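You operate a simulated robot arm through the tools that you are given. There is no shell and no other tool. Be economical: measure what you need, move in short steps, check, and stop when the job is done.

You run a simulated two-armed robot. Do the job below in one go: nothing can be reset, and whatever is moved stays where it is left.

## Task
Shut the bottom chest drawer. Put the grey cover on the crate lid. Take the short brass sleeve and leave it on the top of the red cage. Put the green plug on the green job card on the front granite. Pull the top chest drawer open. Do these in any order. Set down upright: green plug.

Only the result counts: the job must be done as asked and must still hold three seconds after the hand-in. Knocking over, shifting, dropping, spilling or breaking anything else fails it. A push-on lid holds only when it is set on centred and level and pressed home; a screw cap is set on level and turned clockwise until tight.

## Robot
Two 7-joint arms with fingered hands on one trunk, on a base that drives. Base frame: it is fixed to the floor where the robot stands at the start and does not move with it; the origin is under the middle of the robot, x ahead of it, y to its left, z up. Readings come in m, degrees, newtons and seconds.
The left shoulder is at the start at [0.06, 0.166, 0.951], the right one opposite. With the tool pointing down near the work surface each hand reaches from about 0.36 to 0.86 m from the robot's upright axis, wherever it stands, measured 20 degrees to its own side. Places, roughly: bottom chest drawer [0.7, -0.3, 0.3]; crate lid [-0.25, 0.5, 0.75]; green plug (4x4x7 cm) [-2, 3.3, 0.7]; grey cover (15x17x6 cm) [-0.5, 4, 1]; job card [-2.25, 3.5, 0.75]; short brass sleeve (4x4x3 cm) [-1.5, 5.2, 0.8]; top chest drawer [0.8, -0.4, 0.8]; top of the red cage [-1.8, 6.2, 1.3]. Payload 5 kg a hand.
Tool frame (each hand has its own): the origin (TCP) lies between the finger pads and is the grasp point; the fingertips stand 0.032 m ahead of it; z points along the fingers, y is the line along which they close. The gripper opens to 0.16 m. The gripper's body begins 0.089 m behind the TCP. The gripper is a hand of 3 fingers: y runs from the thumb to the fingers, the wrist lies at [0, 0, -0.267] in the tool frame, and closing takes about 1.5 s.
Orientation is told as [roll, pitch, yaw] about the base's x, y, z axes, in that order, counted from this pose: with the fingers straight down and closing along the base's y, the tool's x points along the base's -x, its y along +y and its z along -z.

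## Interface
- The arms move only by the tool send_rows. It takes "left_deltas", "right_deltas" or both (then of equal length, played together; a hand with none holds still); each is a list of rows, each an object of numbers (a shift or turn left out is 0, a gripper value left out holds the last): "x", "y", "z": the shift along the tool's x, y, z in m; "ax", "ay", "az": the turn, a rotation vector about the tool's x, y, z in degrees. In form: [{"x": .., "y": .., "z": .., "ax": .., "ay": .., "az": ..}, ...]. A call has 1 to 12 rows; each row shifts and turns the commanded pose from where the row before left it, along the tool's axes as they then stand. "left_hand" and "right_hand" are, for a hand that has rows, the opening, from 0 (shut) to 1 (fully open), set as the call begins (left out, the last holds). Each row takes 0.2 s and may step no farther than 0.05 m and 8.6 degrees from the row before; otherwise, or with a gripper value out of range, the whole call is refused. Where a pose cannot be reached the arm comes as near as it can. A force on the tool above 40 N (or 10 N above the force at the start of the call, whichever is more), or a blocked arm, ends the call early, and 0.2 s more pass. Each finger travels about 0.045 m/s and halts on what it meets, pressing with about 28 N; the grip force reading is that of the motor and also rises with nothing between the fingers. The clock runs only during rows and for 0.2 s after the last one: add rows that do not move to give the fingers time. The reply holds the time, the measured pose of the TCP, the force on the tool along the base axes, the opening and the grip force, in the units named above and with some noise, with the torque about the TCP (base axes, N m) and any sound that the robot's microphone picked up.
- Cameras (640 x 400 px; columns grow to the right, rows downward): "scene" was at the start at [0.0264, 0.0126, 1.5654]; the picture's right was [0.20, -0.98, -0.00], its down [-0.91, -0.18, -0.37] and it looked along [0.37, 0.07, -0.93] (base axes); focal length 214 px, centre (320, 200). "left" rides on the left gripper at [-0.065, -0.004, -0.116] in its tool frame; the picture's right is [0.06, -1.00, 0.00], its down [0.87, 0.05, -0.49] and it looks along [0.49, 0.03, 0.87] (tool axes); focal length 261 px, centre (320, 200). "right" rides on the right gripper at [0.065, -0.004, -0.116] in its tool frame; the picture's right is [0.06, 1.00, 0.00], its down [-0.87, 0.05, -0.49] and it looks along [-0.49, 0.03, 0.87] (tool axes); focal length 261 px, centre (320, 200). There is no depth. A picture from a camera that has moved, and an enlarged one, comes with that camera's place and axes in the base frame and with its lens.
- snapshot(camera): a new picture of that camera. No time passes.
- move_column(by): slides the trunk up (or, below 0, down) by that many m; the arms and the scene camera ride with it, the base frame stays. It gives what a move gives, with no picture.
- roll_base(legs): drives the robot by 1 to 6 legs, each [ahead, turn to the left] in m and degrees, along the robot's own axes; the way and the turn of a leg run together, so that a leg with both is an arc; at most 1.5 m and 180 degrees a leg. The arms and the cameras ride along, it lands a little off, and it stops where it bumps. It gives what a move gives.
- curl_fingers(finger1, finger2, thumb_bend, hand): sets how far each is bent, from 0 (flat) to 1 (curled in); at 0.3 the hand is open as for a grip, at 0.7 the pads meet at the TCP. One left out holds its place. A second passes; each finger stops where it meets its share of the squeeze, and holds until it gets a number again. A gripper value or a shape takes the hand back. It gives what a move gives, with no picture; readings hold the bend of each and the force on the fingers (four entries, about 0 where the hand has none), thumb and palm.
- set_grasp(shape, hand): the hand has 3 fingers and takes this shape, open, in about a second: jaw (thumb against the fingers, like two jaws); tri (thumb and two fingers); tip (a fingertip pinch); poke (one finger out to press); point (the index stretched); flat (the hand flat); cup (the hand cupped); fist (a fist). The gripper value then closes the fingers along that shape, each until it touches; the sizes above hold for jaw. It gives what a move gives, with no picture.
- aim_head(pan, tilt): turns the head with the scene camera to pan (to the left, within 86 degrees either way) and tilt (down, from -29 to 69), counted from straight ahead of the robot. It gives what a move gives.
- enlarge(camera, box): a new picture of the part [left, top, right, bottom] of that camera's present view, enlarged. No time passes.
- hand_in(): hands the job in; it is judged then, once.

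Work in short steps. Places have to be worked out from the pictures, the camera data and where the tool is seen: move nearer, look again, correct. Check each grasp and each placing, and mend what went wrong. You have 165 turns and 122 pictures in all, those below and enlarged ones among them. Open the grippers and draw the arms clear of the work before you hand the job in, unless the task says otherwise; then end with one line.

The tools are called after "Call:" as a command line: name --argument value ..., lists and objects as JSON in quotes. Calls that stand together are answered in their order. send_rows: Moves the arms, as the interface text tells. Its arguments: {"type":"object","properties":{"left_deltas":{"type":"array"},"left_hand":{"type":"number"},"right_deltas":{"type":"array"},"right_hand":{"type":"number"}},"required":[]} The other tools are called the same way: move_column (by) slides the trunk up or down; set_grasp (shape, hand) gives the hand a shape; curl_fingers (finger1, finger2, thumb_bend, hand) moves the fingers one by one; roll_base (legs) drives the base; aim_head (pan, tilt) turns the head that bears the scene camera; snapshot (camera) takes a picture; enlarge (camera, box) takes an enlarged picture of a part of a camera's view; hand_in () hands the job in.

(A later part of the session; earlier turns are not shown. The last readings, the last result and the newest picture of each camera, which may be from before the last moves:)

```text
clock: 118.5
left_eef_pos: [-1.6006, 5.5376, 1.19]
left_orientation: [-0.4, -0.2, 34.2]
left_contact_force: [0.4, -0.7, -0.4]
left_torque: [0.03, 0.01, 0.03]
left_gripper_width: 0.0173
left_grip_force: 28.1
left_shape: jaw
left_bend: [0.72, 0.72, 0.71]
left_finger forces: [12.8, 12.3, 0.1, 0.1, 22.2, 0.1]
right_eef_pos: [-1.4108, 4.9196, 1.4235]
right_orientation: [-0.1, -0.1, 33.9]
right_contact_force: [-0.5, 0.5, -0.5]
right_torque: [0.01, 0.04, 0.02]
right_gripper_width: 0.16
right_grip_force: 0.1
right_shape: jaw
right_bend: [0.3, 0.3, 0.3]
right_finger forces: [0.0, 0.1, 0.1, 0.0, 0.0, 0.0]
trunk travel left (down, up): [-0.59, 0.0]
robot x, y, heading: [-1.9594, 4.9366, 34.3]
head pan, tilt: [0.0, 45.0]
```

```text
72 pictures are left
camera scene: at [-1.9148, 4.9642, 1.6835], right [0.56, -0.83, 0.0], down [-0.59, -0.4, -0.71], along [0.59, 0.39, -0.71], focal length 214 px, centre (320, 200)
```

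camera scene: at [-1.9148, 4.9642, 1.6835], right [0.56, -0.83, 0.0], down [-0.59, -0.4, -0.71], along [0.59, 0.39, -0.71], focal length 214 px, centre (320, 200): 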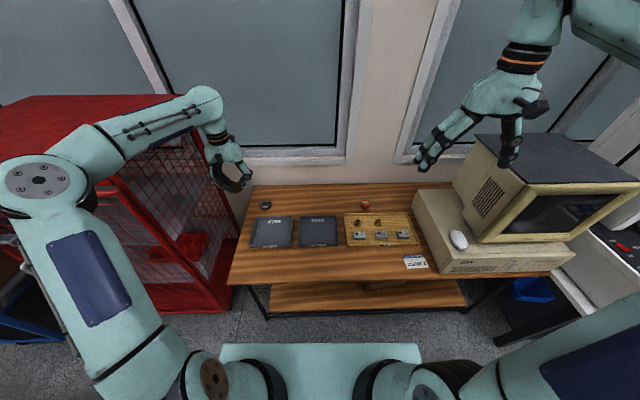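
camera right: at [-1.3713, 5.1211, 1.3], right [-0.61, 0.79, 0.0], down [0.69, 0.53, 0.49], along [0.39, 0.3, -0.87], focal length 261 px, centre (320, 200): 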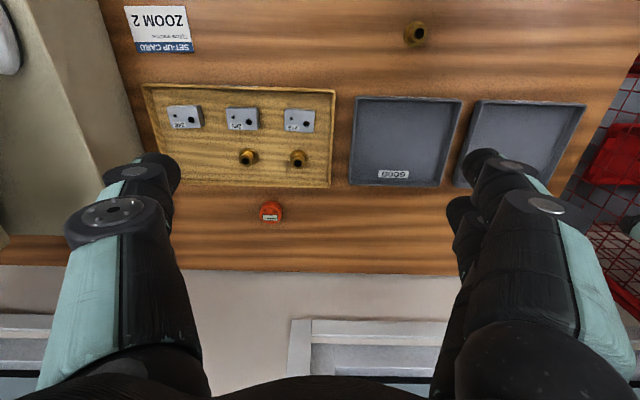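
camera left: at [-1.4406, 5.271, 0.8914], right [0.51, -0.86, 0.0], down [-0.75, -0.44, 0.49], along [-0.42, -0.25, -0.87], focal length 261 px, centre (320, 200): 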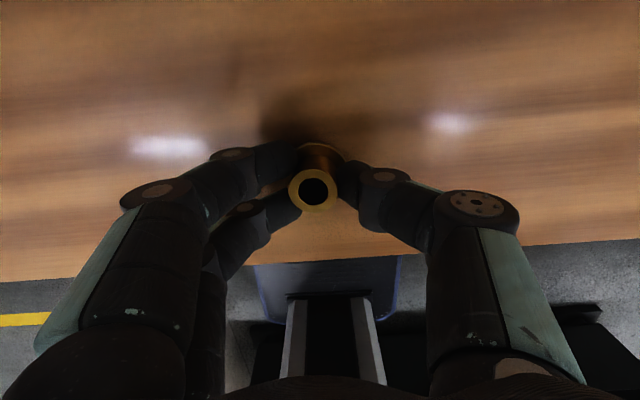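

It tracks now. I raise it further.

Call:
send_rows --left_deltas '[{"z": -0.04}, {"z": -0.04}, {"z": -0.04}, {"z": -0.04}, {"z": -0.04}, {"z": -0.03}]'

Call:
enlarge --camera "left" --box '[220, 100, 420, 260]'

```text
clock: 119.9
left_eef_pos: [-1.6028, 5.5403, 1.2391]
left_orientation: [-0.2, -0.3, 34.3]
left_contact_force: [-0.5, 0.3, -1.2]
left_torque: [0.03, -0.03, -0.02]
left_gripper_width: 0.0174
left_grip_force: 28.2
left_shape: jaw
left_bend: [0.72, 0.72, 0.71]
left_finger forces: [12.5, 11.9, 0.1, 0.0, 22.1, 0.0]
left hand out of reach, approached as far as the arm can: row 2, 3, 4, 5, 6
right_eef_pos: [-1.41, 4.9206, 1.4246]
right_orientation: [-0.1, -0.1, 33.9]
right_contact_force: [0.4, 0.2, -1.0]
right_torque: [0.02, -0.01, -0.01]
right_gripper_width: 0.16
right_grip_force: 0.1
right_shape: jaw
right_bend: [0.3, 0.3, 0.3]
right_finger forces: [0.1, 0.0, 0.0, 0.1, 0.0, 0.0]
trunk travel left (down, up): [-0.59, 0.0]
robot x, y, heading: [-1.9546, 4.932, 33.8]
head pan, tilt: [0.0, 45.0]
```

```text
2.50 times, centred on (320, 180) of left
camera zoom: at [-1.5457, 5.5726, 1.354], right [0.51, -0.86, 0.0], down [-0.75, -0.44, 0.48], along [-0.42, -0.25, -0.87], focal length 652 px, centre (320, 250)
```

zoom: 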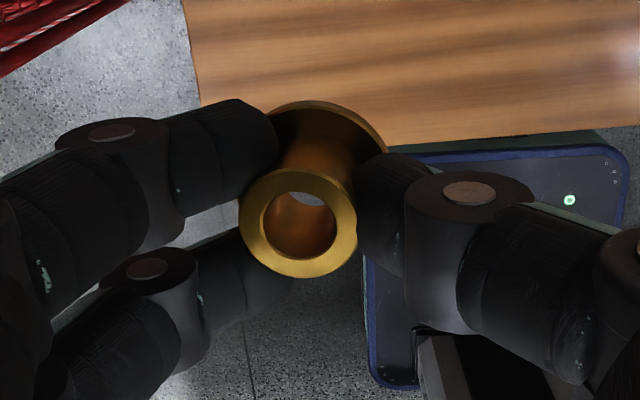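

Sleeve is held firmly. Reach is about 0.77 m from the shoulder, so I draw the hand back while it's commanded high, like the right one.

Call:
send_rows --left_deltas '[{"x": 0.03}, {"x": 0.03}, {"x": 0.03}, {"x": 0.03}, {"x": 0.03}, {"x": 0.03}, {}]'

Call:
snapshot --camera "scene"

```text
clock: 121.5
left_eef_pos: [-1.6103, 5.5401, 1.238]
left_orientation: [-0.3, -0.5, 34.3]
left_contact_force: [-1.0, 0.5, -0.5]
left_torque: [-0.04, -0.01, 0.0]
left_gripper_width: 0.0175
left_grip_force: 28.2
left_shape: jaw
left_bend: [0.72, 0.72, 0.71]
left_finger forces: [12.4, 12.1, 0.0, 0.1, 22.2, 0.0]
left hand out of reach, approached as far as the arm can: row 1, 2, 3, 4, 5, 6
right_eef_pos: [-1.4101, 4.9203, 1.4222]
right_orientation: [0.1, -0.1, 33.9]
right_contact_force: [1.2, -0.8, -0.1]
right_torque: [0.02, 0.01, -0.02]
right_gripper_width: 0.1602
right_grip_force: 0.0
right_shape: jaw
right_bend: [0.3, 0.3, 0.3]
right_finger forces: [0.1, 0.0, 0.0, 0.0, 0.0, 0.0]
trunk travel left (down, up): [-0.59, 0.0]
robot x, y, heading: [-1.9606, 4.9355, 34.0]
head pan, tilt: [0.0, 45.0]
```

```text
70 pictures are left
camera scene: at [-1.9148, 4.9643, 1.6835], right [0.56, -0.83, 0.0], down [-0.59, -0.4, -0.71], along [0.59, 0.39, -0.71], focal length 214 px, centre (320, 200)
```

scene: 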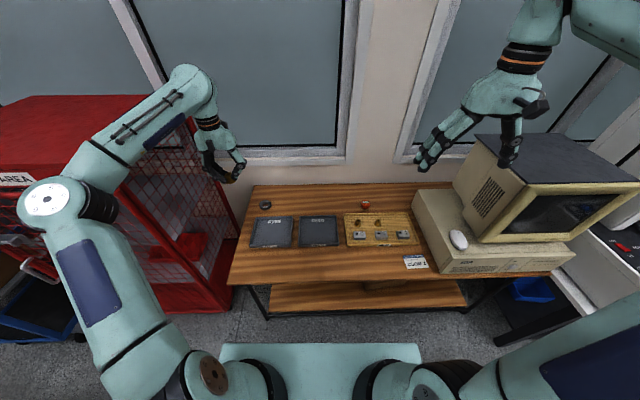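

The left arm is stuck in that posture, so I'll set the sleeve back on the table and take it with the right hand instead. First I lower the left hand.

Call:
send_rows --left_deltas '[{"z": 0.05}, {"z": 0.05}, {"z": 0.05}, {"z": 0.05}, {"z": 0.05}, {"z": 0.05}, {"z": 0.05}, {"z": 0.05}, {"z": 0.05}]'

```text
clock: 123.5
left_eef_pos: [-1.6056, 5.5421, 0.7998]
left_orientation: [-0.2, -0.5, 34.3]
left_contact_force: [-7.1, -3.3, 24.9]
left_torque: [0.37, 0.03, 0.1]
left_gripper_width: 0.02
left_grip_force: 27.8
left_shape: jaw
left_bend: [0.75, 0.73, 0.71]
left_finger forces: [37.9, 21.1, 0.1, 0.0, 27.9, 0.1]
right_eef_pos: [-1.4113, 4.9187, 1.4237]
right_orientation: [0.0, -0.2, 33.9]
right_contact_force: [0.8, -0.1, 0.3]
right_torque: [-0.04, 0.04, 0.0]
right_gripper_width: 0.16
right_grip_force: 0.0
right_shape: jaw
right_bend: [0.3, 0.3, 0.3]
right_finger forces: [0.0, 0.0, 0.1, 0.1, 0.1, 0.0]
trunk travel left (down, up): [-0.59, 0.0]
robot x, y, heading: [-1.9566, 4.932, 33.8]
head pan, tilt: [0.0, 45.0]
stopped in row 9 (left hand): the force on the tool passed its limit at 72 N (the readings are from after the stop); the commanded pose is now the measured one
```

Contact came earlier than I expected. I stop and look.

Call:
snapshot --camera "left"

Call:
enlarge --camera "scene" --box '[200, 140, 360, 290]'

```text
69 pictures are left
camera left: at [-1.5501, 5.5743, 0.9153], right [0.51, -0.86, 0.0], down [-0.75, -0.45, 0.48], along [-0.42, -0.25, -0.87], focal length 261 px, centre (320, 200)
```

left: 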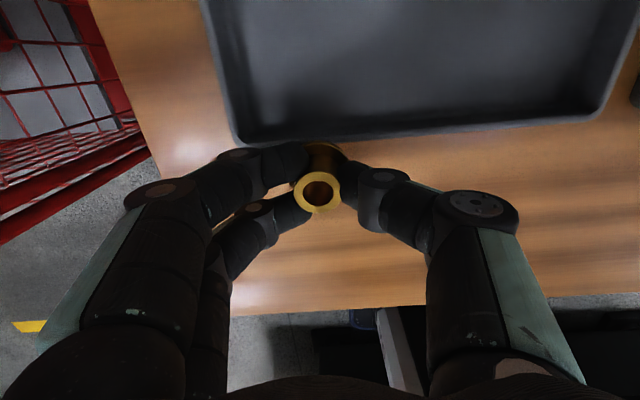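

```text
2.67 times, centred on (280, 215) of scene
camera zoom: at [-1.9161, 4.9623, 1.6841], right [0.56, -0.83, 0.0], down [-0.59, -0.39, -0.71], along [0.59, 0.4, -0.71], focal length 572 px, centre (427, 160)
```

zoom: 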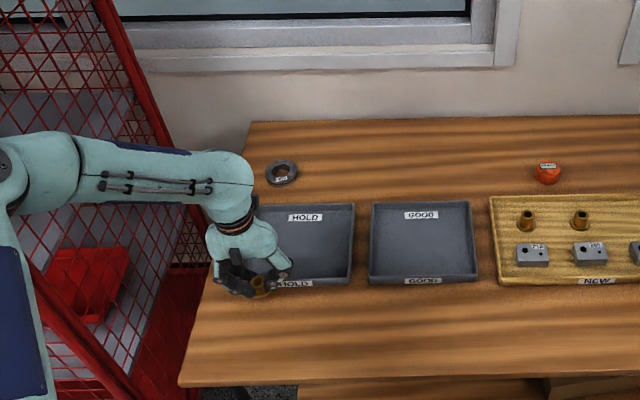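

The flange came down on the HOLD tray's rim; the tray hasn't moved. I lift, move back toward the sleeve's original free spot.

Call:
send_rows --left_deltas '[{"z": -0.03}, {"z": -0.03}, {"x": 0.045}, {"x": 0.045}, {"y": -0.045}, {"y": -0.045}, {"y": -0.045}, {"y": -0.045}, {"y": -0.045}, {"y": -0.045}]'

Call:
snapshot --camera "left"

Call:
enlarge --camera "scene" --box '[240, 160, 400, 290]'

```text
clock: 125.7
left_eef_pos: [-1.5293, 5.2666, 0.857]
left_orientation: [-0.1, -0.4, 34.1]
left_contact_force: [0.2, -0.1, 0.0]
left_torque: [-0.01, 0.0, -0.01]
left_gripper_width: 0.0182
left_grip_force: 28.2
left_shape: jaw
left_bend: [0.73, 0.73, 0.71]
left_finger forces: [16.3, 15.4, 0.1, 0.0, 21.9, 0.1]
right_eef_pos: [-1.4103, 4.9194, 1.4232]
right_orientation: [0.0, 0.0, 34.0]
right_contact_force: [-0.2, -0.9, 0.1]
right_torque: [0.02, 0.02, -0.01]
right_gripper_width: 0.1603
right_grip_force: 0.1
right_shape: jaw
right_bend: [0.3, 0.3, 0.3]
right_finger forces: [0.1, 0.0, 0.1, 0.0, 0.0, 0.0]
trunk travel left (down, up): [-0.59, 0.0]
robot x, y, heading: [-1.9553, 4.9324, 33.9]
head pan, tilt: [0.0, 45.0]
```

```text
67 pictures are left
camera left: at [-1.4731, 5.3, 0.9724], right [0.51, -0.86, 0.0], down [-0.75, -0.44, 0.49], along [-0.42, -0.25, -0.87], focal length 261 px, centre (320, 200)
```

left: 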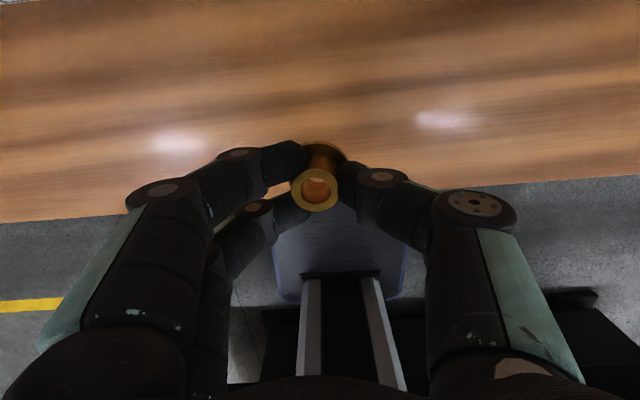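

```text
3.08 times, centred on (320, 225) of scene
camera zoom: at [-1.9138, 4.9629, 1.6835], right [0.56, -0.83, 0.0], down [-0.59, -0.39, -0.71], along [0.59, 0.4, -0.71], focal length 660 px, centre (320, 123)
```

zoom: 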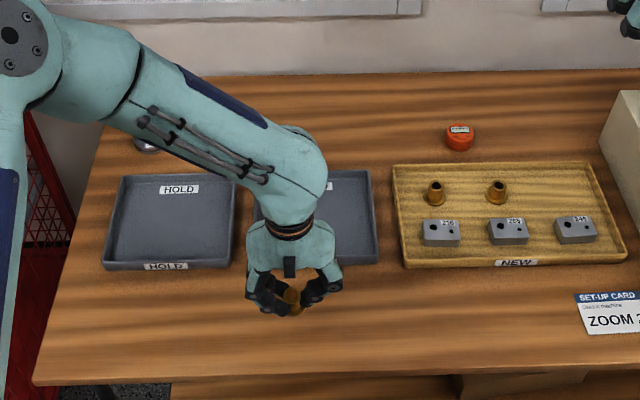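

Free table below now. I lower gently toward z≈0.78.

Call:
send_rows --left_deltas '[{"z": 0.03}, {"z": 0.025}, {"z": 0.01}, {"z": 0.005}, {"z": 0.004}, {"z": 0.004}]'

```text
clock: 127.1
left_eef_pos: [-1.529, 5.2663, 0.7788]
left_orientation: [-0.2, -0.3, 34.2]
left_contact_force: [0.0, 0.3, -1.3]
left_torque: [0.05, -0.01, 0.04]
left_gripper_width: 0.0182
left_grip_force: 28.1
left_shape: jaw
left_bend: [0.73, 0.73, 0.71]
left_finger forces: [16.0, 15.3, 0.1, 0.0, 21.9, 0.0]
right_eef_pos: [-1.41, 4.9202, 1.4233]
right_orientation: [-0.1, -0.1, 34.1]
right_contact_force: [0.6, 0.6, -0.3]
right_torque: [0.01, -0.01, 0.01]
right_gripper_width: 0.1598
right_grip_force: 0.0
right_shape: jaw
right_bend: [0.3, 0.3, 0.3]
right_finger forces: [0.0, 0.0, 0.0, 0.0, 0.0, 0.0]
trunk travel left (down, up): [-0.59, 0.0]
robot x, y, heading: [-1.9564, 4.9308, 34.1]
head pan, tilt: [0.0, 45.0]
```

Call:
send_rows --left_deltas '[{"z": 0.003}, {"z": 0.003}, {"z": 0.003}, {"z": 0.003}]'

Call:
enlarge --camera "left" --box '[220, 100, 420, 260]'

```text
clock: 128.0
left_eef_pos: [-1.5281, 5.2674, 0.7748]
left_orientation: [-0.3, -0.7, 34.1]
left_contact_force: [-8.7, -2.9, 26.0]
left_torque: [0.16, 0.48, 0.1]
left_gripper_width: 0.02
left_grip_force: 28.7
left_shape: jaw
left_bend: [0.74, 0.74, 0.71]
left_finger forces: [25.5, 31.0, 0.0, 0.0, 25.5, 0.1]
right_eef_pos: [-1.412, 4.9213, 1.4227]
right_orientation: [-0.1, -0.1, 34.0]
right_contact_force: [-0.5, -0.2, 0.8]
right_torque: [0.0, 0.0, -0.01]
right_gripper_width: 0.1596
right_grip_force: 0.1
right_shape: jaw
right_bend: [0.3, 0.3, 0.3]
right_finger forces: [0.1, 0.1, 0.0, 0.0, 0.0, 0.0]
trunk travel left (down, up): [-0.59, 0.0]
robot x, y, heading: [-1.9595, 4.9269, 33.8]
head pan, tilt: [0.0, 45.0]
stopped in row 4 (left hand): the force on the tool passed its limit at 44 N (the readings are from after the stop); the commanded pose is now the measured one
```

```text
2.50 times, centred on (320, 180) of left
camera zoom: at [-1.4717, 5.3006, 0.891], right [0.51, -0.86, 0.0], down [-0.76, -0.44, 0.48], along [-0.41, -0.25, -0.88], focal length 652 px, centre (320, 250)
```

zoom: 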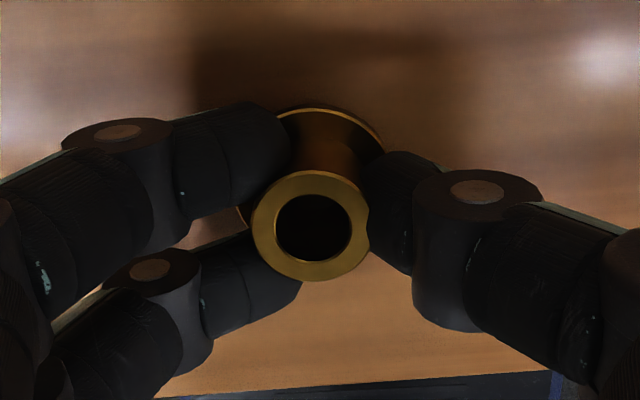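

It rests on the table, upright. I open, and lift the left hand away to its own side.

Call:
send_rows --left_deltas '[{}, {}, {}, {}, {}, {}, {}, {"z": -0.03}, {"z": -0.04}, {"z": -0.05}, {"z": -0.05}, {"z": -0.05}]' --left_hand 1

Call:
send_rows --left_deltas '[{"z": -0.03}, {"y": 0.05}, {"y": 0.05}, {"y": 0.05}, {"y": 0.05}, {"y": 0.05}]' --right_deltas '[{"z": 0.05}, {"z": 0.05}, {"z": 0.05}, {"z": 0.05}, {"z": 0.05}, {"z": 0.05}]'

Call:
enlarge --camera "scene" --box '[240, 180, 400, 290]'

Call:
snapshot --camera "right"

```text
clock: 128.3
left_eef_pos: [-1.5228, 5.2665, 0.7771]
left_orientation: [-0.4, -1.1, 34.0]
left_contact_force: [0.4, 0.6, 0.5]
left_torque: [0.04, 0.08, -0.01]
left_gripper_width: 0.1592
left_grip_force: 0.1
left_shape: jaw
left_bend: [0.31, 0.34, 0.31]
left_finger forces: [0.0, 0.0, 0.1, 0.0, 0.0, 0.1]
right_eef_pos: [-1.4108, 4.9181, 1.4229]
right_orientation: [0.1, -0.1, 33.9]
right_contact_force: [-1.3, -0.3, 0.6]
right_torque: [0.04, 0.0, -0.01]
right_gripper_width: 0.1599
right_grip_force: 0.0
right_shape: jaw
right_bend: [0.3, 0.3, 0.3]
right_finger forces: [0.0, 0.0, 0.0, 0.0, 0.0, 0.1]
trunk travel left (down, up): [-0.59, 0.0]
robot x, y, heading: [-1.9576, 4.9343, 34.1]
head pan, tilt: [0.0, 45.0]
stopped in row 1 (left hand): the force on the tool passed its limit at 43 N (the readings are from after the stop); the commanded pose is now the measured one
```

```text
clock: 129.7
left_eef_pos: [-1.6641, 5.4757, 0.8043]
left_orientation: [-0.4, -0.7, 34.1]
left_contact_force: [-0.1, 0.1, 0.0]
left_torque: [-0.04, 0.02, 0.02]
left_gripper_width: 0.16
left_grip_force: 0.0
left_shape: jaw
left_bend: [0.3, 0.3, 0.3]
left_finger forces: [0.0, 0.0, 0.0, 0.0, 0.0, 0.0]
right_eef_pos: [-1.4101, 4.9232, 1.1224]
right_orientation: [0.0, 0.0, 33.8]
right_contact_force: [0.4, 0.6, 0.0]
right_torque: [-0.04, -0.01, 0.01]
right_gripper_width: 0.1599
right_grip_force: 0.1
right_shape: jaw
right_bend: [0.3, 0.3, 0.3]
right_finger forces: [0.1, 0.2, 0.0, 0.1, 0.0, 0.0]
trunk travel left (down, up): [-0.59, 0.0]
robot x, y, heading: [-1.9593, 4.936, 34.0]
head pan, tilt: [0.0, 45.0]
```

```text
3.64 times, centred on (320, 235) of scene
camera zoom: at [-1.9151, 4.9658, 1.6835], right [0.56, -0.83, 0.0], down [-0.59, -0.4, -0.71], along [0.59, 0.4, -0.71], focal length 780 px, centre (320, 73)
```

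zoom: 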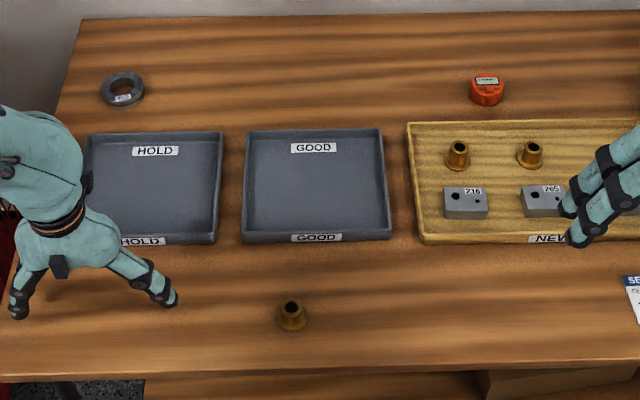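

```text
63 pictures are left
camera right: at [-1.4624, 4.8825, 1.2393], right [-0.61, 0.79, 0.0], down [0.69, 0.53, 0.49], along [0.39, 0.3, -0.87], focal length 261 px, centre (320, 200)
```

right: 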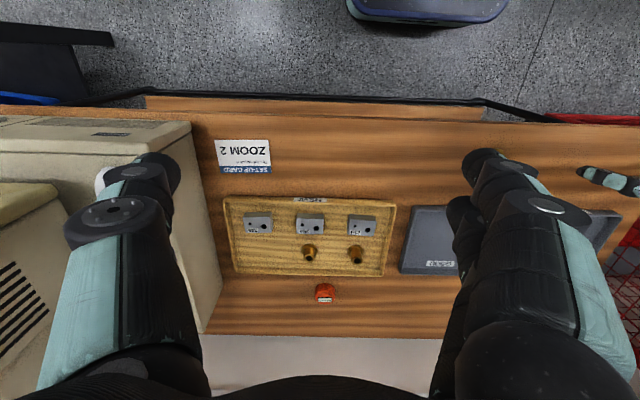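

The sleeve stands upright at about [-1.526,5.27]. I bring the right hand over it.

Call:
send_rows --right_deltas '[{"x": -0.04}, {"x": -0.04}, {"x": -0.02}, {"y": 0.045}, {"y": 0.045}, {"y": 0.045}, {"y": 0.045}, {"y": 0.045}, {"y": 0.045}, {"y": 0.045}, {"y": 0.04}]' --left_deltas '[{"z": -0.04}, {"z": -0.04}, {"z": -0.04}, {"y": 0.04}, {"y": 0.02}, {}, {}, {}, {}, {}, {}]'

Call:
send_rows --right_deltas '[{"z": 0.05}, {"z": 0.05}, {"z": 0.05}, {"z": 0.05}, {"z": 0.05}]'

Call:
snapshot --camera "right"

```text
clock: 132.1
left_eef_pos: [-1.702, 5.5251, 0.9231]
left_orientation: [-0.4, -0.7, 34.2]
left_contact_force: [0.5, 0.2, 0.4]
left_torque: [-0.02, -0.01, -0.01]
left_gripper_width: 0.1599
left_grip_force: 0.0
left_shape: jaw
left_bend: [0.3, 0.3, 0.3]
left_finger forces: [0.0, 0.0, 0.1, 0.0, 0.0, 0.0]
right_eef_pos: [-1.5263, 5.2731, 1.1224]
right_orientation: [-0.1, 0.1, 34.0]
right_contact_force: [0.4, -0.6, -0.2]
right_torque: [-0.01, 0.0, -0.02]
right_gripper_width: 0.1598
right_grip_force: 0.1
right_shape: jaw
right_bend: [0.3, 0.3, 0.3]
right_finger forces: [0.0, 0.0, 0.1, 0.0, 0.1, 0.0]
trunk travel left (down, up): [-0.59, 0.0]
robot x, y, heading: [-1.9544, 4.9367, 34.3]
head pan, tilt: [0.0, 45.0]
```

```text
clock: 133.3
left_eef_pos: [-1.701, 5.5249, 0.9236]
left_orientation: [-0.3, -0.6, 34.1]
left_contact_force: [0.0, 0.4, 0.7]
left_torque: [0.02, 0.0, -0.03]
left_gripper_width: 0.1602
left_grip_force: 0.2
left_shape: jaw
left_bend: [0.3, 0.3, 0.3]
left_finger forces: [0.0, 0.0, 0.1, 0.0, 0.1, 0.0]
right_eef_pos: [-1.5238, 5.2721, 0.8716]
right_orientation: [0.0, 0.0, 33.8]
right_contact_force: [0.1, 0.5, -0.4]
right_torque: [-0.01, 0.01, 0.03]
right_gripper_width: 0.16
right_grip_force: 0.0
right_shape: jaw
right_bend: [0.3, 0.3, 0.3]
right_finger forces: [0.0, 0.1, 0.0, 0.0, 0.1, 0.0]
trunk travel left (down, up): [-0.59, 0.0]
robot x, y, heading: [-1.9589, 4.9334, 34.0]
head pan, tilt: [0.0, 45.0]
```

```text
62 pictures are left
camera right: at [-1.5771, 5.232, 0.9882], right [-0.61, 0.79, 0.0], down [0.69, 0.53, 0.49], along [0.39, 0.3, -0.87], focal length 261 px, centre (320, 200)
```

right: 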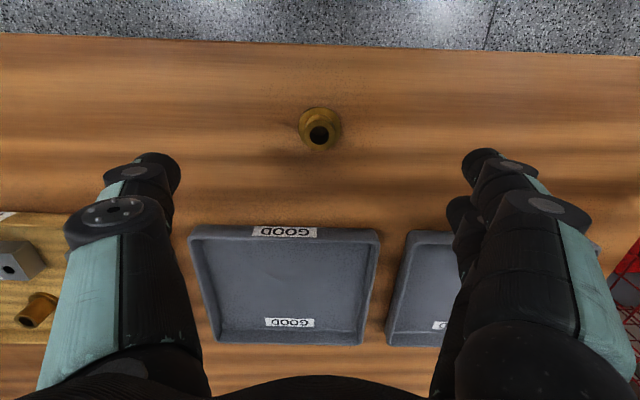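

Centred. I lower to z≈0.774 and close.

Call:
send_rows --right_deltas '[{"x": 0.004, "z": 0.04}, {"z": 0.04}, {"z": 0.017}]'

Call:
send_rows --right_deltas '[{}, {}, {}, {}, {}, {}, {}, {}, {}, {}]' --right_hand 0

Call:
send_rows --right_deltas '[{"z": -0.02}, {"z": -0.04}, {"z": -0.05}, {"z": -0.05}, {"z": -0.05}, {"z": -0.05}]'

Call:
snapshot --camera "right"

```text
clock: 134.1
left_eef_pos: [-1.6997, 5.5242, 0.923]
left_orientation: [-0.3, -0.7, 34.0]
left_contact_force: [0.7, 0.2, 0.9]
left_torque: [-0.01, 0.04, 0.01]
left_gripper_width: 0.1602
left_grip_force: 0.1
left_shape: jaw
left_bend: [0.3, 0.3, 0.3]
left_finger forces: [0.1, 0.0, 0.0, 0.0, 0.1, 0.0]
right_eef_pos: [-1.5297, 5.2685, 0.7752]
right_orientation: [0.0, 0.0, 34.0]
right_contact_force: [-0.1, 0.4, 0.0]
right_torque: [0.01, 0.02, -0.02]
right_gripper_width: 0.1599
right_grip_force: 0.0
right_shape: jaw
right_bend: [0.3, 0.3, 0.3]
right_finger forces: [0.1, 0.1, 0.0, 0.0, 0.0, 0.0]
trunk travel left (down, up): [-0.59, 0.0]
robot x, y, heading: [-1.9583, 4.9342, 34.1]
head pan, tilt: [0.0, 45.0]
```

```text
clock: 136.3
left_eef_pos: [-1.7005, 5.5243, 0.9242]
left_orientation: [-0.3, -0.7, 34.1]
left_contact_force: [0.5, 0.0, -0.3]
left_torque: [0.0, 0.0, 0.0]
left_gripper_width: 0.1598
left_grip_force: 0.0
left_shape: jaw
left_bend: [0.3, 0.3, 0.3]
left_finger forces: [0.1, 0.1, 0.1, 0.0, 0.0, 0.0]
right_eef_pos: [-1.5282, 5.2685, 0.7768]
right_orientation: [0.0, 0.0, 34.0]
right_contact_force: [0.3, -1.1, 3.2]
right_torque: [0.07, 0.06, 0.03]
right_gripper_width: 0.0196
right_grip_force: 28.2
right_shape: jaw
right_bend: [0.72, 0.72, 0.7]
right_finger forces: [12.2, 12.4, 0.0, 0.1, 26.7, 0.1]
trunk travel left (down, up): [-0.59, 0.0]
robot x, y, heading: [-1.9535, 4.9366, 34.3]
head pan, tilt: [0.0, 45.0]
```

```text
clock: 137.7
left_eef_pos: [-1.7001, 5.5236, 0.9228]
left_orientation: [-0.4, -0.8, 34.0]
left_contact_force: [-0.3, -0.1, 0.0]
left_torque: [0.0, 0.02, 0.02]
left_gripper_width: 0.1598
left_grip_force: 0.1
left_shape: jaw
left_bend: [0.3, 0.3, 0.3]
left_finger forces: [0.0, 0.0, 0.1, 0.1, 0.0, 0.0]
right_eef_pos: [-1.5289, 5.2688, 1.0368]
right_orientation: [0.0, 0.0, 34.0]
right_contact_force: [0.1, -0.4, -1.0]
right_torque: [0.04, -0.03, -0.03]
right_gripper_width: 0.0184
right_grip_force: 27.9
right_shape: jaw
right_bend: [0.71, 0.72, 0.71]
right_finger forces: [13.4, 13.4, 0.1, 0.0, 29.9, 0.0]
trunk travel left (down, up): [-0.59, 0.0]
robot x, y, heading: [-1.9593, 4.9341, 34.2]
head pan, tilt: [0.0, 45.0]
```

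```text
61 pictures are left
camera right: at [-1.5818, 5.229, 1.153], right [-0.61, 0.79, 0.0], down [0.69, 0.53, 0.49], along [0.39, 0.3, -0.87], focal length 261 px, centre (320, 200)
```

right: 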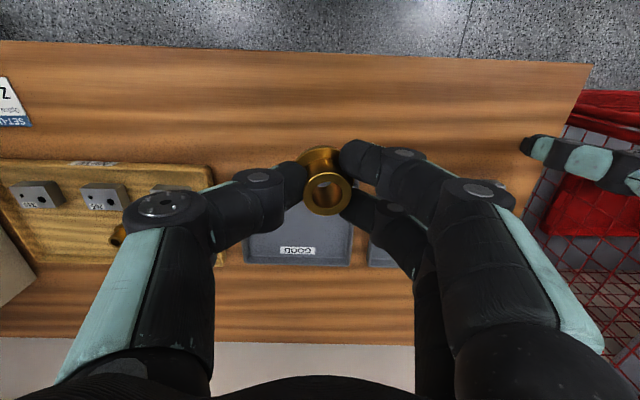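

Held again. I bring the right hand to its high side pose and tuck the left.

Call:
send_rows --right_deltas '[{"z": -0.04}, {"z": -0.04}, {"y": -0.045}, {"y": -0.045}, {"y": -0.045}, {"y": -0.045}, {"y": -0.045}, {"y": -0.045}, {"y": -0.045}, {"y": -0.04}]' --left_deltas '[{"x": 0.03}, {"x": 0.03}, {"x": 0.03}, {}, {}, {}, {}, {}, {}, {}]'

Call:
send_rows --right_deltas '[{"x": 0.04}, {"x": 0.04}, {"x": 0.02}, {"z": -0.05}, {"z": -0.05}, {"z": -0.05}, {"z": -0.05}, {"z": -0.05}, {"z": -0.05}]'

Call:
roll_base --legs '[[0, 97], [0.46, 0], [0, -7]]'

Call:
aim_head --pan -60 --tilt 35

Call:
snapshot --camera "scene"

```text
clock: 139.9
left_eef_pos: [-1.7745, 5.4712, 0.9233]
left_orientation: [-0.4, -0.7, 34.1]
left_contact_force: [-0.8, -0.4, 0.7]
left_torque: [0.01, 0.04, 0.0]
left_gripper_width: 0.1602
left_grip_force: 0.1
left_shape: jaw
left_bend: [0.3, 0.3, 0.3]
left_finger forces: [0.0, 0.1, 0.1, 0.0, 0.0, 0.0]
right_eef_pos: [-1.3295, 4.9733, 1.1166]
right_orientation: [0.1, 0.0, 34.0]
right_contact_force: [-0.1, -0.3, -1.2]
right_torque: [-0.02, 0.02, -0.01]
right_gripper_width: 0.0183
right_grip_force: 27.7
right_shape: jaw
right_bend: [0.71, 0.72, 0.71]
right_finger forces: [12.6, 13.6, 0.0, 0.0, 26.6, 0.0]
trunk travel left (down, up): [-0.59, 0.0]
robot x, y, heading: [-1.957, 4.9328, 34.0]
head pan, tilt: [0.0, 45.0]
```

```text
clock: 141.9
left_eef_pos: [-1.7762, 5.4723, 0.9202]
left_orientation: [-0.4, -0.7, 34.1]
left_contact_force: [-0.3, 0.3, -0.9]
left_torque: [-0.01, 0.0, 0.02]
left_gripper_width: 0.1601
left_grip_force: 0.2
left_shape: jaw
left_bend: [0.3, 0.3, 0.3]
left_finger forces: [0.0, 0.1, 0.0, 0.1, 0.0, 0.0]
right_eef_pos: [-1.4146, 4.9187, 1.4162]
right_orientation: [0.0, 0.1, 34.0]
right_contact_force: [-0.3, 0.0, -0.8]
right_torque: [0.0, 0.0, 0.0]
right_gripper_width: 0.018
right_grip_force: 28.3
right_shape: jaw
right_bend: [0.71, 0.72, 0.71]
right_finger forces: [12.4, 13.2, 0.1, 0.0, 24.1, 0.1]
trunk travel left (down, up): [-0.59, 0.0]
robot x, y, heading: [-1.9594, 4.9368, 33.9]
head pan, tilt: [0.0, 45.0]
```

```text
clock: 149.5
left_eef_pos: [-2.8025, 5.4572, 0.9223]
left_orientation: [-0.3, -0.8, 124.4]
left_contact_force: [-0.1, -0.3, 0.4]
left_torque: [-0.01, -0.01, 0.01]
left_gripper_width: 0.1599
left_grip_force: 0.0
left_shape: jaw
left_bend: [0.3, 0.3, 0.3]
left_finger forces: [0.0, 0.0, 0.0, 0.0, 0.0, 0.0]
right_eef_pos: [-2.2492, 5.8222, 1.4154]
right_orientation: [0.1, 0.0, 124.4]
right_contact_force: [-0.3, 0.5, -1.5]
right_torque: [-0.01, 0.02, -0.05]
right_gripper_width: 0.0175
right_grip_force: 28.6
right_shape: jaw
right_bend: [0.72, 0.71, 0.71]
right_finger forces: [10.2, 14.0, 0.0, 0.1, 23.6, 0.0]
trunk travel left (down, up): [-0.59, 0.0]
robot x, y, heading: [-2.2605, 5.2801, 124.4]
head pan, tilt: [0.0, 45.0]
```

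```text
clock: 150.8
left_eef_pos: [-2.8013, 5.4581, 0.9209]
left_orientation: [-0.4, -0.7, 124.6]
left_contact_force: [0.5, -0.4, -0.1]
left_torque: [-0.02, -0.02, -0.01]
left_gripper_width: 0.1601
left_grip_force: 0.1
left_shape: jaw
left_bend: [0.3, 0.3, 0.3]
left_finger forces: [0.1, 0.1, 0.0, 0.0, 0.0, 0.1]
right_eef_pos: [-2.25, 5.8226, 1.4158]
right_orientation: [0.0, -0.1, 124.4]
right_contact_force: [-0.3, -0.4, -0.4]
right_torque: [-0.02, -0.02, 0.02]
right_gripper_width: 0.0173
right_grip_force: 28.4
right_shape: jaw
right_bend: [0.72, 0.71, 0.71]
right_finger forces: [10.2, 13.9, 0.0, 0.0, 23.6, 0.0]
trunk travel left (down, up): [-0.59, 0.0]
robot x, y, heading: [-2.2602, 5.2852, 124.5]
head pan, tilt: [-60.0, 35.0]
```

```text
60 pictures are left
camera scene: at [-2.2062, 5.335, 1.6983], right [0.9, -0.43, 0.0], down [-0.25, -0.52, -0.82], along [0.35, 0.74, -0.57], focal length 214 px, centre (320, 200)
```

scene: 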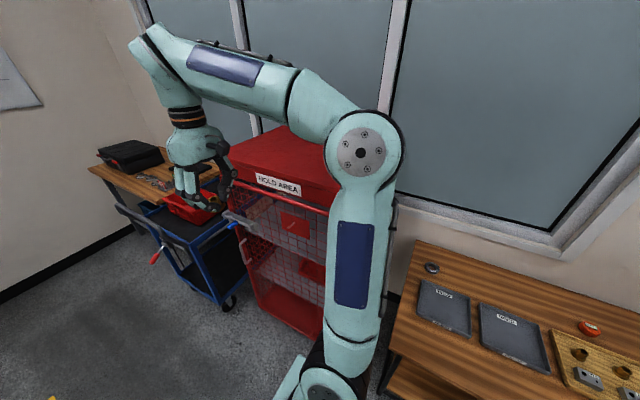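

The cage top (z≈1.3) spans about u 5.7–6.4, v 1.85–2.5. I turn right to heading ~81°, keeping the raised right hand above it, and edge forward.

Call:
roll_base --legs '[[0, -43.5], [0.17, 0]]'

Call:
aim_head --pan -20 --tilt 45

Call:
snapshot --camera "scene"

Call:
snapshot --camera "right"

```text
clock: 154.3
left_eef_pos: [-2.5002, 5.9498, 0.9212]
left_orientation: [-0.4, -0.7, 80.8]
left_contact_force: [0.1, -1.7, 0.1]
left_torque: [-0.06, 0.01, -0.02]
left_gripper_width: 0.1602
left_grip_force: 0.1
left_shape: jaw
left_bend: [0.3, 0.3, 0.3]
left_finger forces: [0.2, 0.1, 0.0, 0.0, 0.0, 0.0]
right_eef_pos: [-1.8503, 5.8345, 1.4151]
right_orientation: [0.0, 0.1, 80.7]
right_contact_force: [-0.3, 0.8, -0.3]
right_torque: [-0.05, -0.02, -0.01]
right_gripper_width: 0.0175
right_grip_force: 28.5
right_shape: jaw
right_bend: [0.72, 0.71, 0.71]
right_finger forces: [8.7, 13.8, 0.0, 0.0, 23.3, 0.1]
trunk travel left (down, up): [-0.59, 0.0]
robot x, y, heading: [-2.2335, 5.4499, 80.8]
head pan, tilt: [-60.0, 35.0]
```

```text
clock: 155.4
left_eef_pos: [-2.4995, 5.9511, 0.9234]
left_orientation: [-0.4, -0.7, 80.8]
left_contact_force: [-0.1, 0.5, -0.3]
left_torque: [0.04, 0.0, 0.03]
left_gripper_width: 0.1598
left_grip_force: 0.1
left_shape: jaw
left_bend: [0.3, 0.3, 0.3]
left_finger forces: [0.1, 0.0, 0.0, 0.1, 0.0, 0.1]
right_eef_pos: [-1.8502, 5.8322, 1.4164]
right_orientation: [0.0, 0.0, 80.7]
right_contact_force: [-0.1, 0.0, -1.3]
right_torque: [0.02, 0.01, -0.09]
right_gripper_width: 0.0171
right_grip_force: 28.2
right_shape: jaw
right_bend: [0.72, 0.71, 0.71]
right_finger forces: [8.8, 13.7, 0.1, 0.0, 23.2, 0.0]
trunk travel left (down, up): [-0.59, 0.0]
robot x, y, heading: [-2.2321, 5.4477, 80.9]
head pan, tilt: [-20.0, 45.0]
```

```text
59 pictures are left
camera scene: at [-2.1987, 5.49, 1.6835], right [0.87, -0.49, 0.0], down [-0.35, -0.62, -0.71], along [0.35, 0.62, -0.71], focal length 214 px, centre (320, 200)
```

scene: 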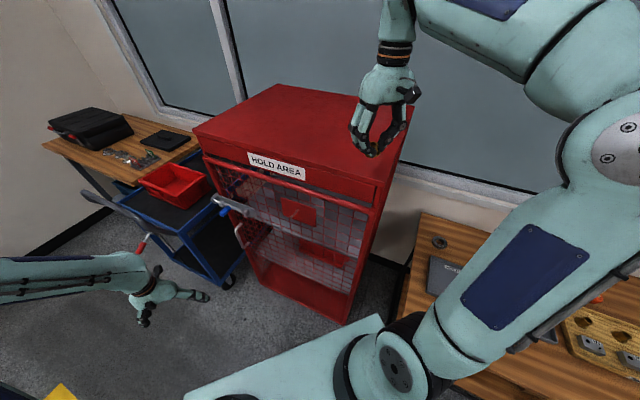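

```text
58 pictures are left
camera right: at [-1.8568, 5.7673, 1.5324], right [-0.99, 0.1, 0.0], down [0.09, 0.87, 0.49], along [0.05, 0.49, -0.87], focal length 261 px, centre (320, 200)
```

right: 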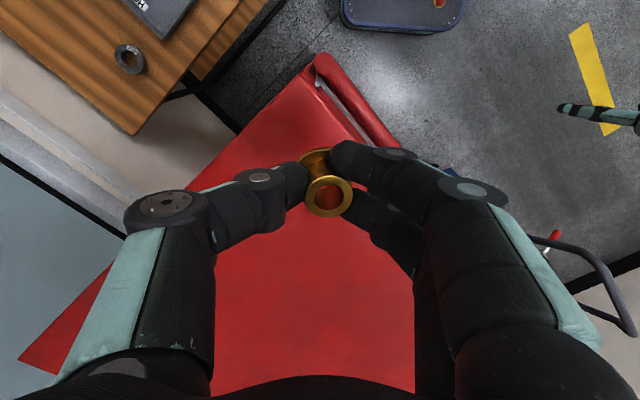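

The sleeve is over the cage top but near its front edge. I edge the base 6 cm forward, then lower gently.

Call:
roll_base --legs '[[0.06, 0]]'

Call:
send_rows --right_deltas '[{"z": 0.02, "x": -0.01}, {"z": 0.02, "x": -0.01}, {"z": 0.01}]'

Call:
snapshot --camera "right"

Call:
enlarge --camera "scene" --box '[310, 60, 450, 190]'

```text
clock: 156.4
left_eef_pos: [-2.4902, 6.0105, 0.9205]
left_orientation: [-0.4, -0.5, 80.8]
left_contact_force: [-0.6, 0.1, -0.3]
left_torque: [-0.06, 0.0, 0.01]
left_gripper_width: 0.16
left_grip_force: 0.0
left_shape: jaw
left_bend: [0.3, 0.3, 0.3]
left_finger forces: [0.0, 0.1, 0.0, 0.1, 0.0, 0.0]
right_eef_pos: [-1.8407, 5.894, 1.4149]
right_orientation: [0.0, 0.1, 80.6]
right_contact_force: [0.4, 0.6, -1.7]
right_torque: [-0.06, -0.01, 0.05]
right_gripper_width: 0.0173
right_grip_force: 27.5
right_shape: jaw
right_bend: [0.72, 0.71, 0.71]
right_finger forces: [8.8, 13.7, 0.1, 0.0, 23.3, 0.0]
trunk travel left (down, up): [-0.59, 0.0]
robot x, y, heading: [-2.2239, 5.5037, 80.8]
head pan, tilt: [-20.0, 45.0]
```

```text
clock: 157.2
left_eef_pos: [-2.4905, 6.0077, 0.9217]
left_orientation: [-0.4, -0.8, 80.8]
left_contact_force: [0.0, -0.3, 0.1]
left_torque: [0.0, 0.01, 0.0]
left_gripper_width: 0.1603
left_grip_force: 0.1
left_shape: jaw
left_bend: [0.3, 0.3, 0.3]
left_finger forces: [0.0, 0.0, 0.1, 0.0, 0.1, 0.0]
right_eef_pos: [-1.838, 5.9123, 1.3644]
right_orientation: [0.0, 0.1, 80.7]
right_contact_force: [-0.7, 0.2, -1.2]
right_torque: [-0.03, -0.01, 0.02]
right_gripper_width: 0.0172
right_grip_force: 27.7
right_shape: jaw
right_bend: [0.72, 0.71, 0.71]
right_finger forces: [9.2, 13.7, 0.0, 0.0, 23.0, 0.0]
trunk travel left (down, up): [-0.59, 0.0]
robot x, y, heading: [-2.2218, 5.5081, 80.8]
head pan, tilt: [-20.0, 45.0]
```

```text
57 pictures are left
camera right: at [-1.8436, 5.8464, 1.4814], right [-0.99, 0.1, 0.0], down [0.09, 0.87, 0.49], along [0.05, 0.49, -0.87], focal length 261 px, centre (320, 200)
```

right: 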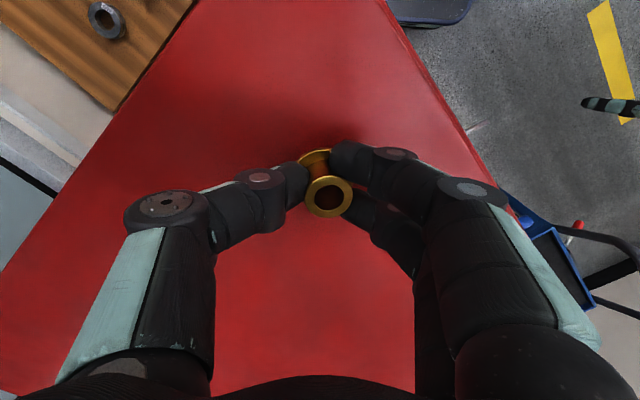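

```text
3.08 times, centred on (380, 125) of scene
camera zoom: at [-2.1891, 5.5492, 1.6835], right [0.87, -0.49, 0.0], down [-0.35, -0.62, -0.71], along [0.35, 0.62, -0.71], focal length 660 px, centre (135, 431)
```

zoom: 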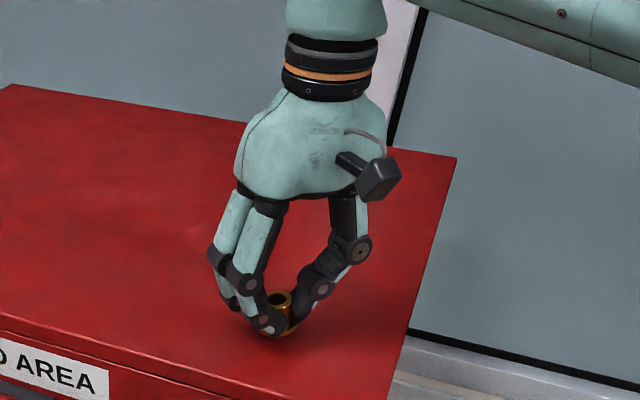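

Well inside the top now, a couple of cm above it. I lower in fine steps until contact.

Call:
send_rows --right_deltas '[{"z": 0.006}, {"z": 0.006}, {"z": 0.005}, {"z": 0.004}, {"z": 0.004}, {"z": 0.003}, {"z": 0.003}]'

```text
clock: 158.0
left_eef_pos: [-2.4905, 6.0081, 0.9234]
left_orientation: [-0.3, -0.8, 80.8]
left_contact_force: [0.2, -0.3, 0.5]
left_torque: [0.01, 0.04, 0.0]
left_gripper_width: 0.1603
left_grip_force: 0.1
left_shape: jaw
left_bend: [0.3, 0.3, 0.3]
left_finger forces: [0.0, 0.1, 0.0, 0.0, 0.0, 0.0]
right_eef_pos: [-1.838, 5.9105, 1.3532]
right_orientation: [0.0, -0.9, 80.7]
right_contact_force: [0.6, -3.2, 21.1]
right_torque: [0.07, 0.4, 0.04]
right_gripper_width: 0.0199
right_grip_force: 28.1
right_shape: jaw
right_bend: [0.74, 0.73, 0.71]
right_finger forces: [19.3, 22.6, 0.1, 0.0, 25.6, 0.1]
trunk travel left (down, up): [-0.59, 0.0]
robot x, y, heading: [-2.2254, 5.5045, 80.8]
head pan, tilt: [-20.0, 45.0]
stopped in row 4 (right hand): the force on the tool passed its limit at 46 N (the readings are from after the stop); the commanded pose is now the measured one
```

Contact. I ease up 4 mm, open, and rise.

Call:
send_rows --right_deltas '[{"z": -0.004}]'

Call:
send_rows --right_deltas '[{}, {}, {}, {}, {}, {}, {}, {}]' --right_hand 1

Call:
enlarge --camera "scene" --box '[310, 60, 450, 190]'

```text
clock: 158.4
left_eef_pos: [-2.4919, 6.0091, 0.9217]
left_orientation: [-0.4, -0.9, 80.7]
left_contact_force: [0.0, 0.1, -0.5]
left_torque: [0.01, 0.03, -0.01]
left_gripper_width: 0.16
left_grip_force: 0.1
left_shape: jaw
left_bend: [0.3, 0.3, 0.3]
left_finger forces: [0.2, 0.1, 0.0, 0.1, 0.0, 0.2]
right_eef_pos: [-1.838, 5.9126, 1.3547]
right_orientation: [0.0, -0.4, 80.7]
right_contact_force: [-0.7, -3.0, 6.5]
right_torque: [-0.01, 0.18, 0.04]
right_gripper_width: 0.019
right_grip_force: 28.3
right_shape: jaw
right_bend: [0.74, 0.72, 0.71]
right_finger forces: [16.9, 15.0, 0.0, 0.0, 23.1, 0.0]
trunk travel left (down, up): [-0.59, 0.0]
robot x, y, heading: [-2.2238, 5.5086, 80.7]
head pan, tilt: [-20.0, 45.0]
```

```text
clock: 160.2
left_eef_pos: [-2.4906, 6.0086, 0.9221]
left_orientation: [-0.4, -0.7, 80.9]
left_contact_force: [0.1, -0.1, 0.8]
left_torque: [0.0, 0.0, 0.02]
left_gripper_width: 0.1599
left_grip_force: 0.0
left_shape: jaw
left_bend: [0.3, 0.3, 0.3]
left_finger forces: [0.1, 0.0, 0.0, 0.0, 0.0, 0.0]
right_eef_pos: [-1.8369, 5.9116, 1.3555]
right_orientation: [0.0, -0.5, 80.7]
right_contact_force: [-0.5, -0.4, 0.3]
right_torque: [0.0, 0.01, -0.01]
right_gripper_width: 0.1596
right_grip_force: 0.0
right_shape: jaw
right_bend: [0.3, 0.3, 0.3]
right_finger forces: [0.1, 0.0, 0.0, 0.0, 0.0, 0.1]
trunk travel left (down, up): [-0.59, 0.0]
robot x, y, heading: [-2.2274, 5.5059, 80.9]
head pan, tilt: [-20.0, 45.0]
```

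```text
3.08 times, centred on (380, 125) of scene
camera zoom: at [-2.1891, 5.5492, 1.6835], right [0.87, -0.49, 0.0], down [-0.35, -0.62, -0.71], along [0.35, 0.62, -0.71], focal length 660 px, centre (135, 431)
```

zoom: 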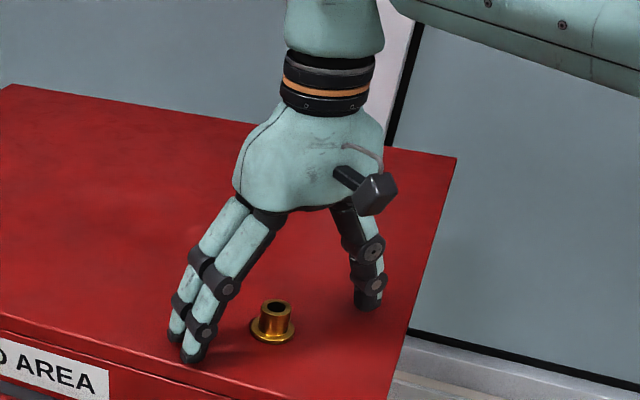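

The sleeve stands upright on the cage top. I raise the hand clear, back off, turn to face along the corridor and set the arms narrow.

Call:
send_rows --right_deltas '[{"z": -0.03}, {"z": -0.03}]'

Call:
roll_base --legs '[[-0.22, 0], [0, 45]]'

Call:
send_rows --right_deltas '[{"z": 0.05}, {"z": 0.05}, {"z": 0.05}, {"z": 0.03}, {"x": -0.04, "y": 0.02}, {"x": -0.04, "y": 0.025}, {"x": -0.04, "y": 0.025}, {"x": -0.04, "y": 0.025}, {"x": -0.04, "y": 0.025}]' --left_deltas '[{"z": -0.05}, {"z": -0.05}, {"z": -0.05}, {"z": -0.04}, {"x": -0.04, "y": -0.025}, {"x": -0.04, "y": -0.025}, {"x": -0.04, "y": -0.025}, {"x": -0.04, "y": -0.025}, {"x": -0.04, "y": -0.025}]'

Call:
aim_head --pan 40 --tilt 40

Call:
snapshot --camera "scene"

```text
clock: 160.8
left_eef_pos: [-2.4905, 6.0081, 0.9213]
left_orientation: [-0.5, -0.7, 80.7]
left_contact_force: [0.2, -0.1, -0.1]
left_torque: [0.0, 0.0, 0.0]
left_gripper_width: 0.1599
left_grip_force: 0.0
left_shape: jaw
left_bend: [0.3, 0.3, 0.3]
left_finger forces: [0.0, 0.1, 0.0, 0.0, 0.0, 0.0]
right_eef_pos: [-1.837, 5.9122, 1.4159]
right_orientation: [0.0, -0.5, 80.7]
right_contact_force: [-0.1, 1.4, 0.5]
right_torque: [-0.01, 0.0, -0.01]
right_gripper_width: 0.16
right_grip_force: 0.1
right_shape: jaw
right_bend: [0.3, 0.3, 0.3]
right_finger forces: [0.1, 0.1, 0.1, 0.0, 0.0, 0.1]
trunk travel left (down, up): [-0.59, 0.0]
robot x, y, heading: [-2.2258, 5.5057, 80.8]
head pan, tilt: [-20.0, 45.0]
```

```text
clock: 164.6
left_eef_pos: [-2.8041, 5.4558, 0.9212]
left_orientation: [-0.4, -0.7, 125.8]
left_contact_force: [0.4, 1.4, 0.6]
left_torque: [0.0, -0.03, -0.03]
left_gripper_width: 0.1601
left_grip_force: 0.2
left_shape: jaw
left_bend: [0.3, 0.3, 0.3]
left_finger forces: [0.0, 0.0, 0.0, 0.0, 0.0, 0.0]
right_eef_pos: [-2.2731, 5.8492, 1.415]
right_orientation: [-0.1, -0.5, 125.7]
right_contact_force: [0.9, 0.0, 0.4]
right_torque: [0.0, -0.03, 0.01]
right_gripper_width: 0.1598
right_grip_force: 0.0
right_shape: jaw
right_bend: [0.3, 0.3, 0.3]
right_finger forces: [0.0, 0.0, 0.1, 0.1, 0.1, 0.0]
trunk travel left (down, up): [-0.59, 0.0]
robot x, y, heading: [-2.2579, 5.2878, 125.7]
head pan, tilt: [-20.0, 45.0]
```

```text
clock: 166.6
left_eef_pos: [-2.8218, 5.6903, 1.1126]
left_orientation: [-0.2, -0.6, 126.0]
left_contact_force: [-0.7, 0.1, 0.8]
left_torque: [-0.01, -0.06, -0.02]
left_gripper_width: 0.1599
left_grip_force: 0.1
left_shape: jaw
left_bend: [0.3, 0.3, 0.3]
left_finger forces: [0.0, 0.1, 0.0, 0.0, 0.1, 0.1]
right_eef_pos: [-2.4889, 5.9459, 1.2387]
right_orientation: [-0.1, -0.4, 125.7]
right_contact_force: [0.4, 1.5, -0.1]
right_torque: [-0.04, -0.06, -0.02]
right_gripper_width: 0.1598
right_grip_force: 0.1
right_shape: jaw
right_bend: [0.3, 0.3, 0.3]
right_finger forces: [0.0, 0.1, 0.1, 0.0, 0.0, 0.0]
trunk travel left (down, up): [-0.59, 0.0]
robot x, y, heading: [-2.2611, 5.2879, 125.5]
head pan, tilt: [-20.0, 45.0]
```

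```text
clock: 167.9
left_eef_pos: [-2.8205, 5.6886, 1.1142]
left_orientation: [-0.5, -0.8, 125.7]
left_contact_force: [0.0, 0.1, -0.4]
left_torque: [0.0, 0.01, 0.0]
left_gripper_width: 0.1601
left_grip_force: 0.0
left_shape: jaw
left_bend: [0.3, 0.3, 0.3]
left_finger forces: [0.1, 0.1, 0.1, 0.0, 0.0, 0.1]
right_eef_pos: [-2.486, 5.9431, 1.2402]
right_orientation: [0.1, -0.5, 125.7]
right_contact_force: [0.7, -0.3, 0.7]
right_torque: [-0.03, -0.02, 0.01]
right_gripper_width: 0.1597
right_grip_force: 0.0
right_shape: jaw
right_bend: [0.3, 0.3, 0.3]
right_finger forces: [0.0, 0.1, 0.0, 0.0, 0.0, 0.0]
trunk travel left (down, up): [-0.59, 0.0]
robot x, y, heading: [-2.2656, 5.2892, 126.0]
head pan, tilt: [40.0, 40.0]
```

```text
54 pictures are left
camera scene: at [-2.3244, 5.2873, 1.6908], right [0.25, 0.97, 0.0], down [0.62, -0.16, -0.77], along [-0.74, 0.19, -0.64], focal length 214 px, centre (320, 200)
```

scene: 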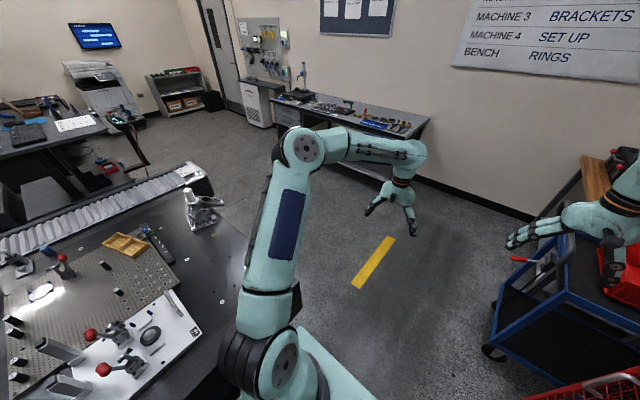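

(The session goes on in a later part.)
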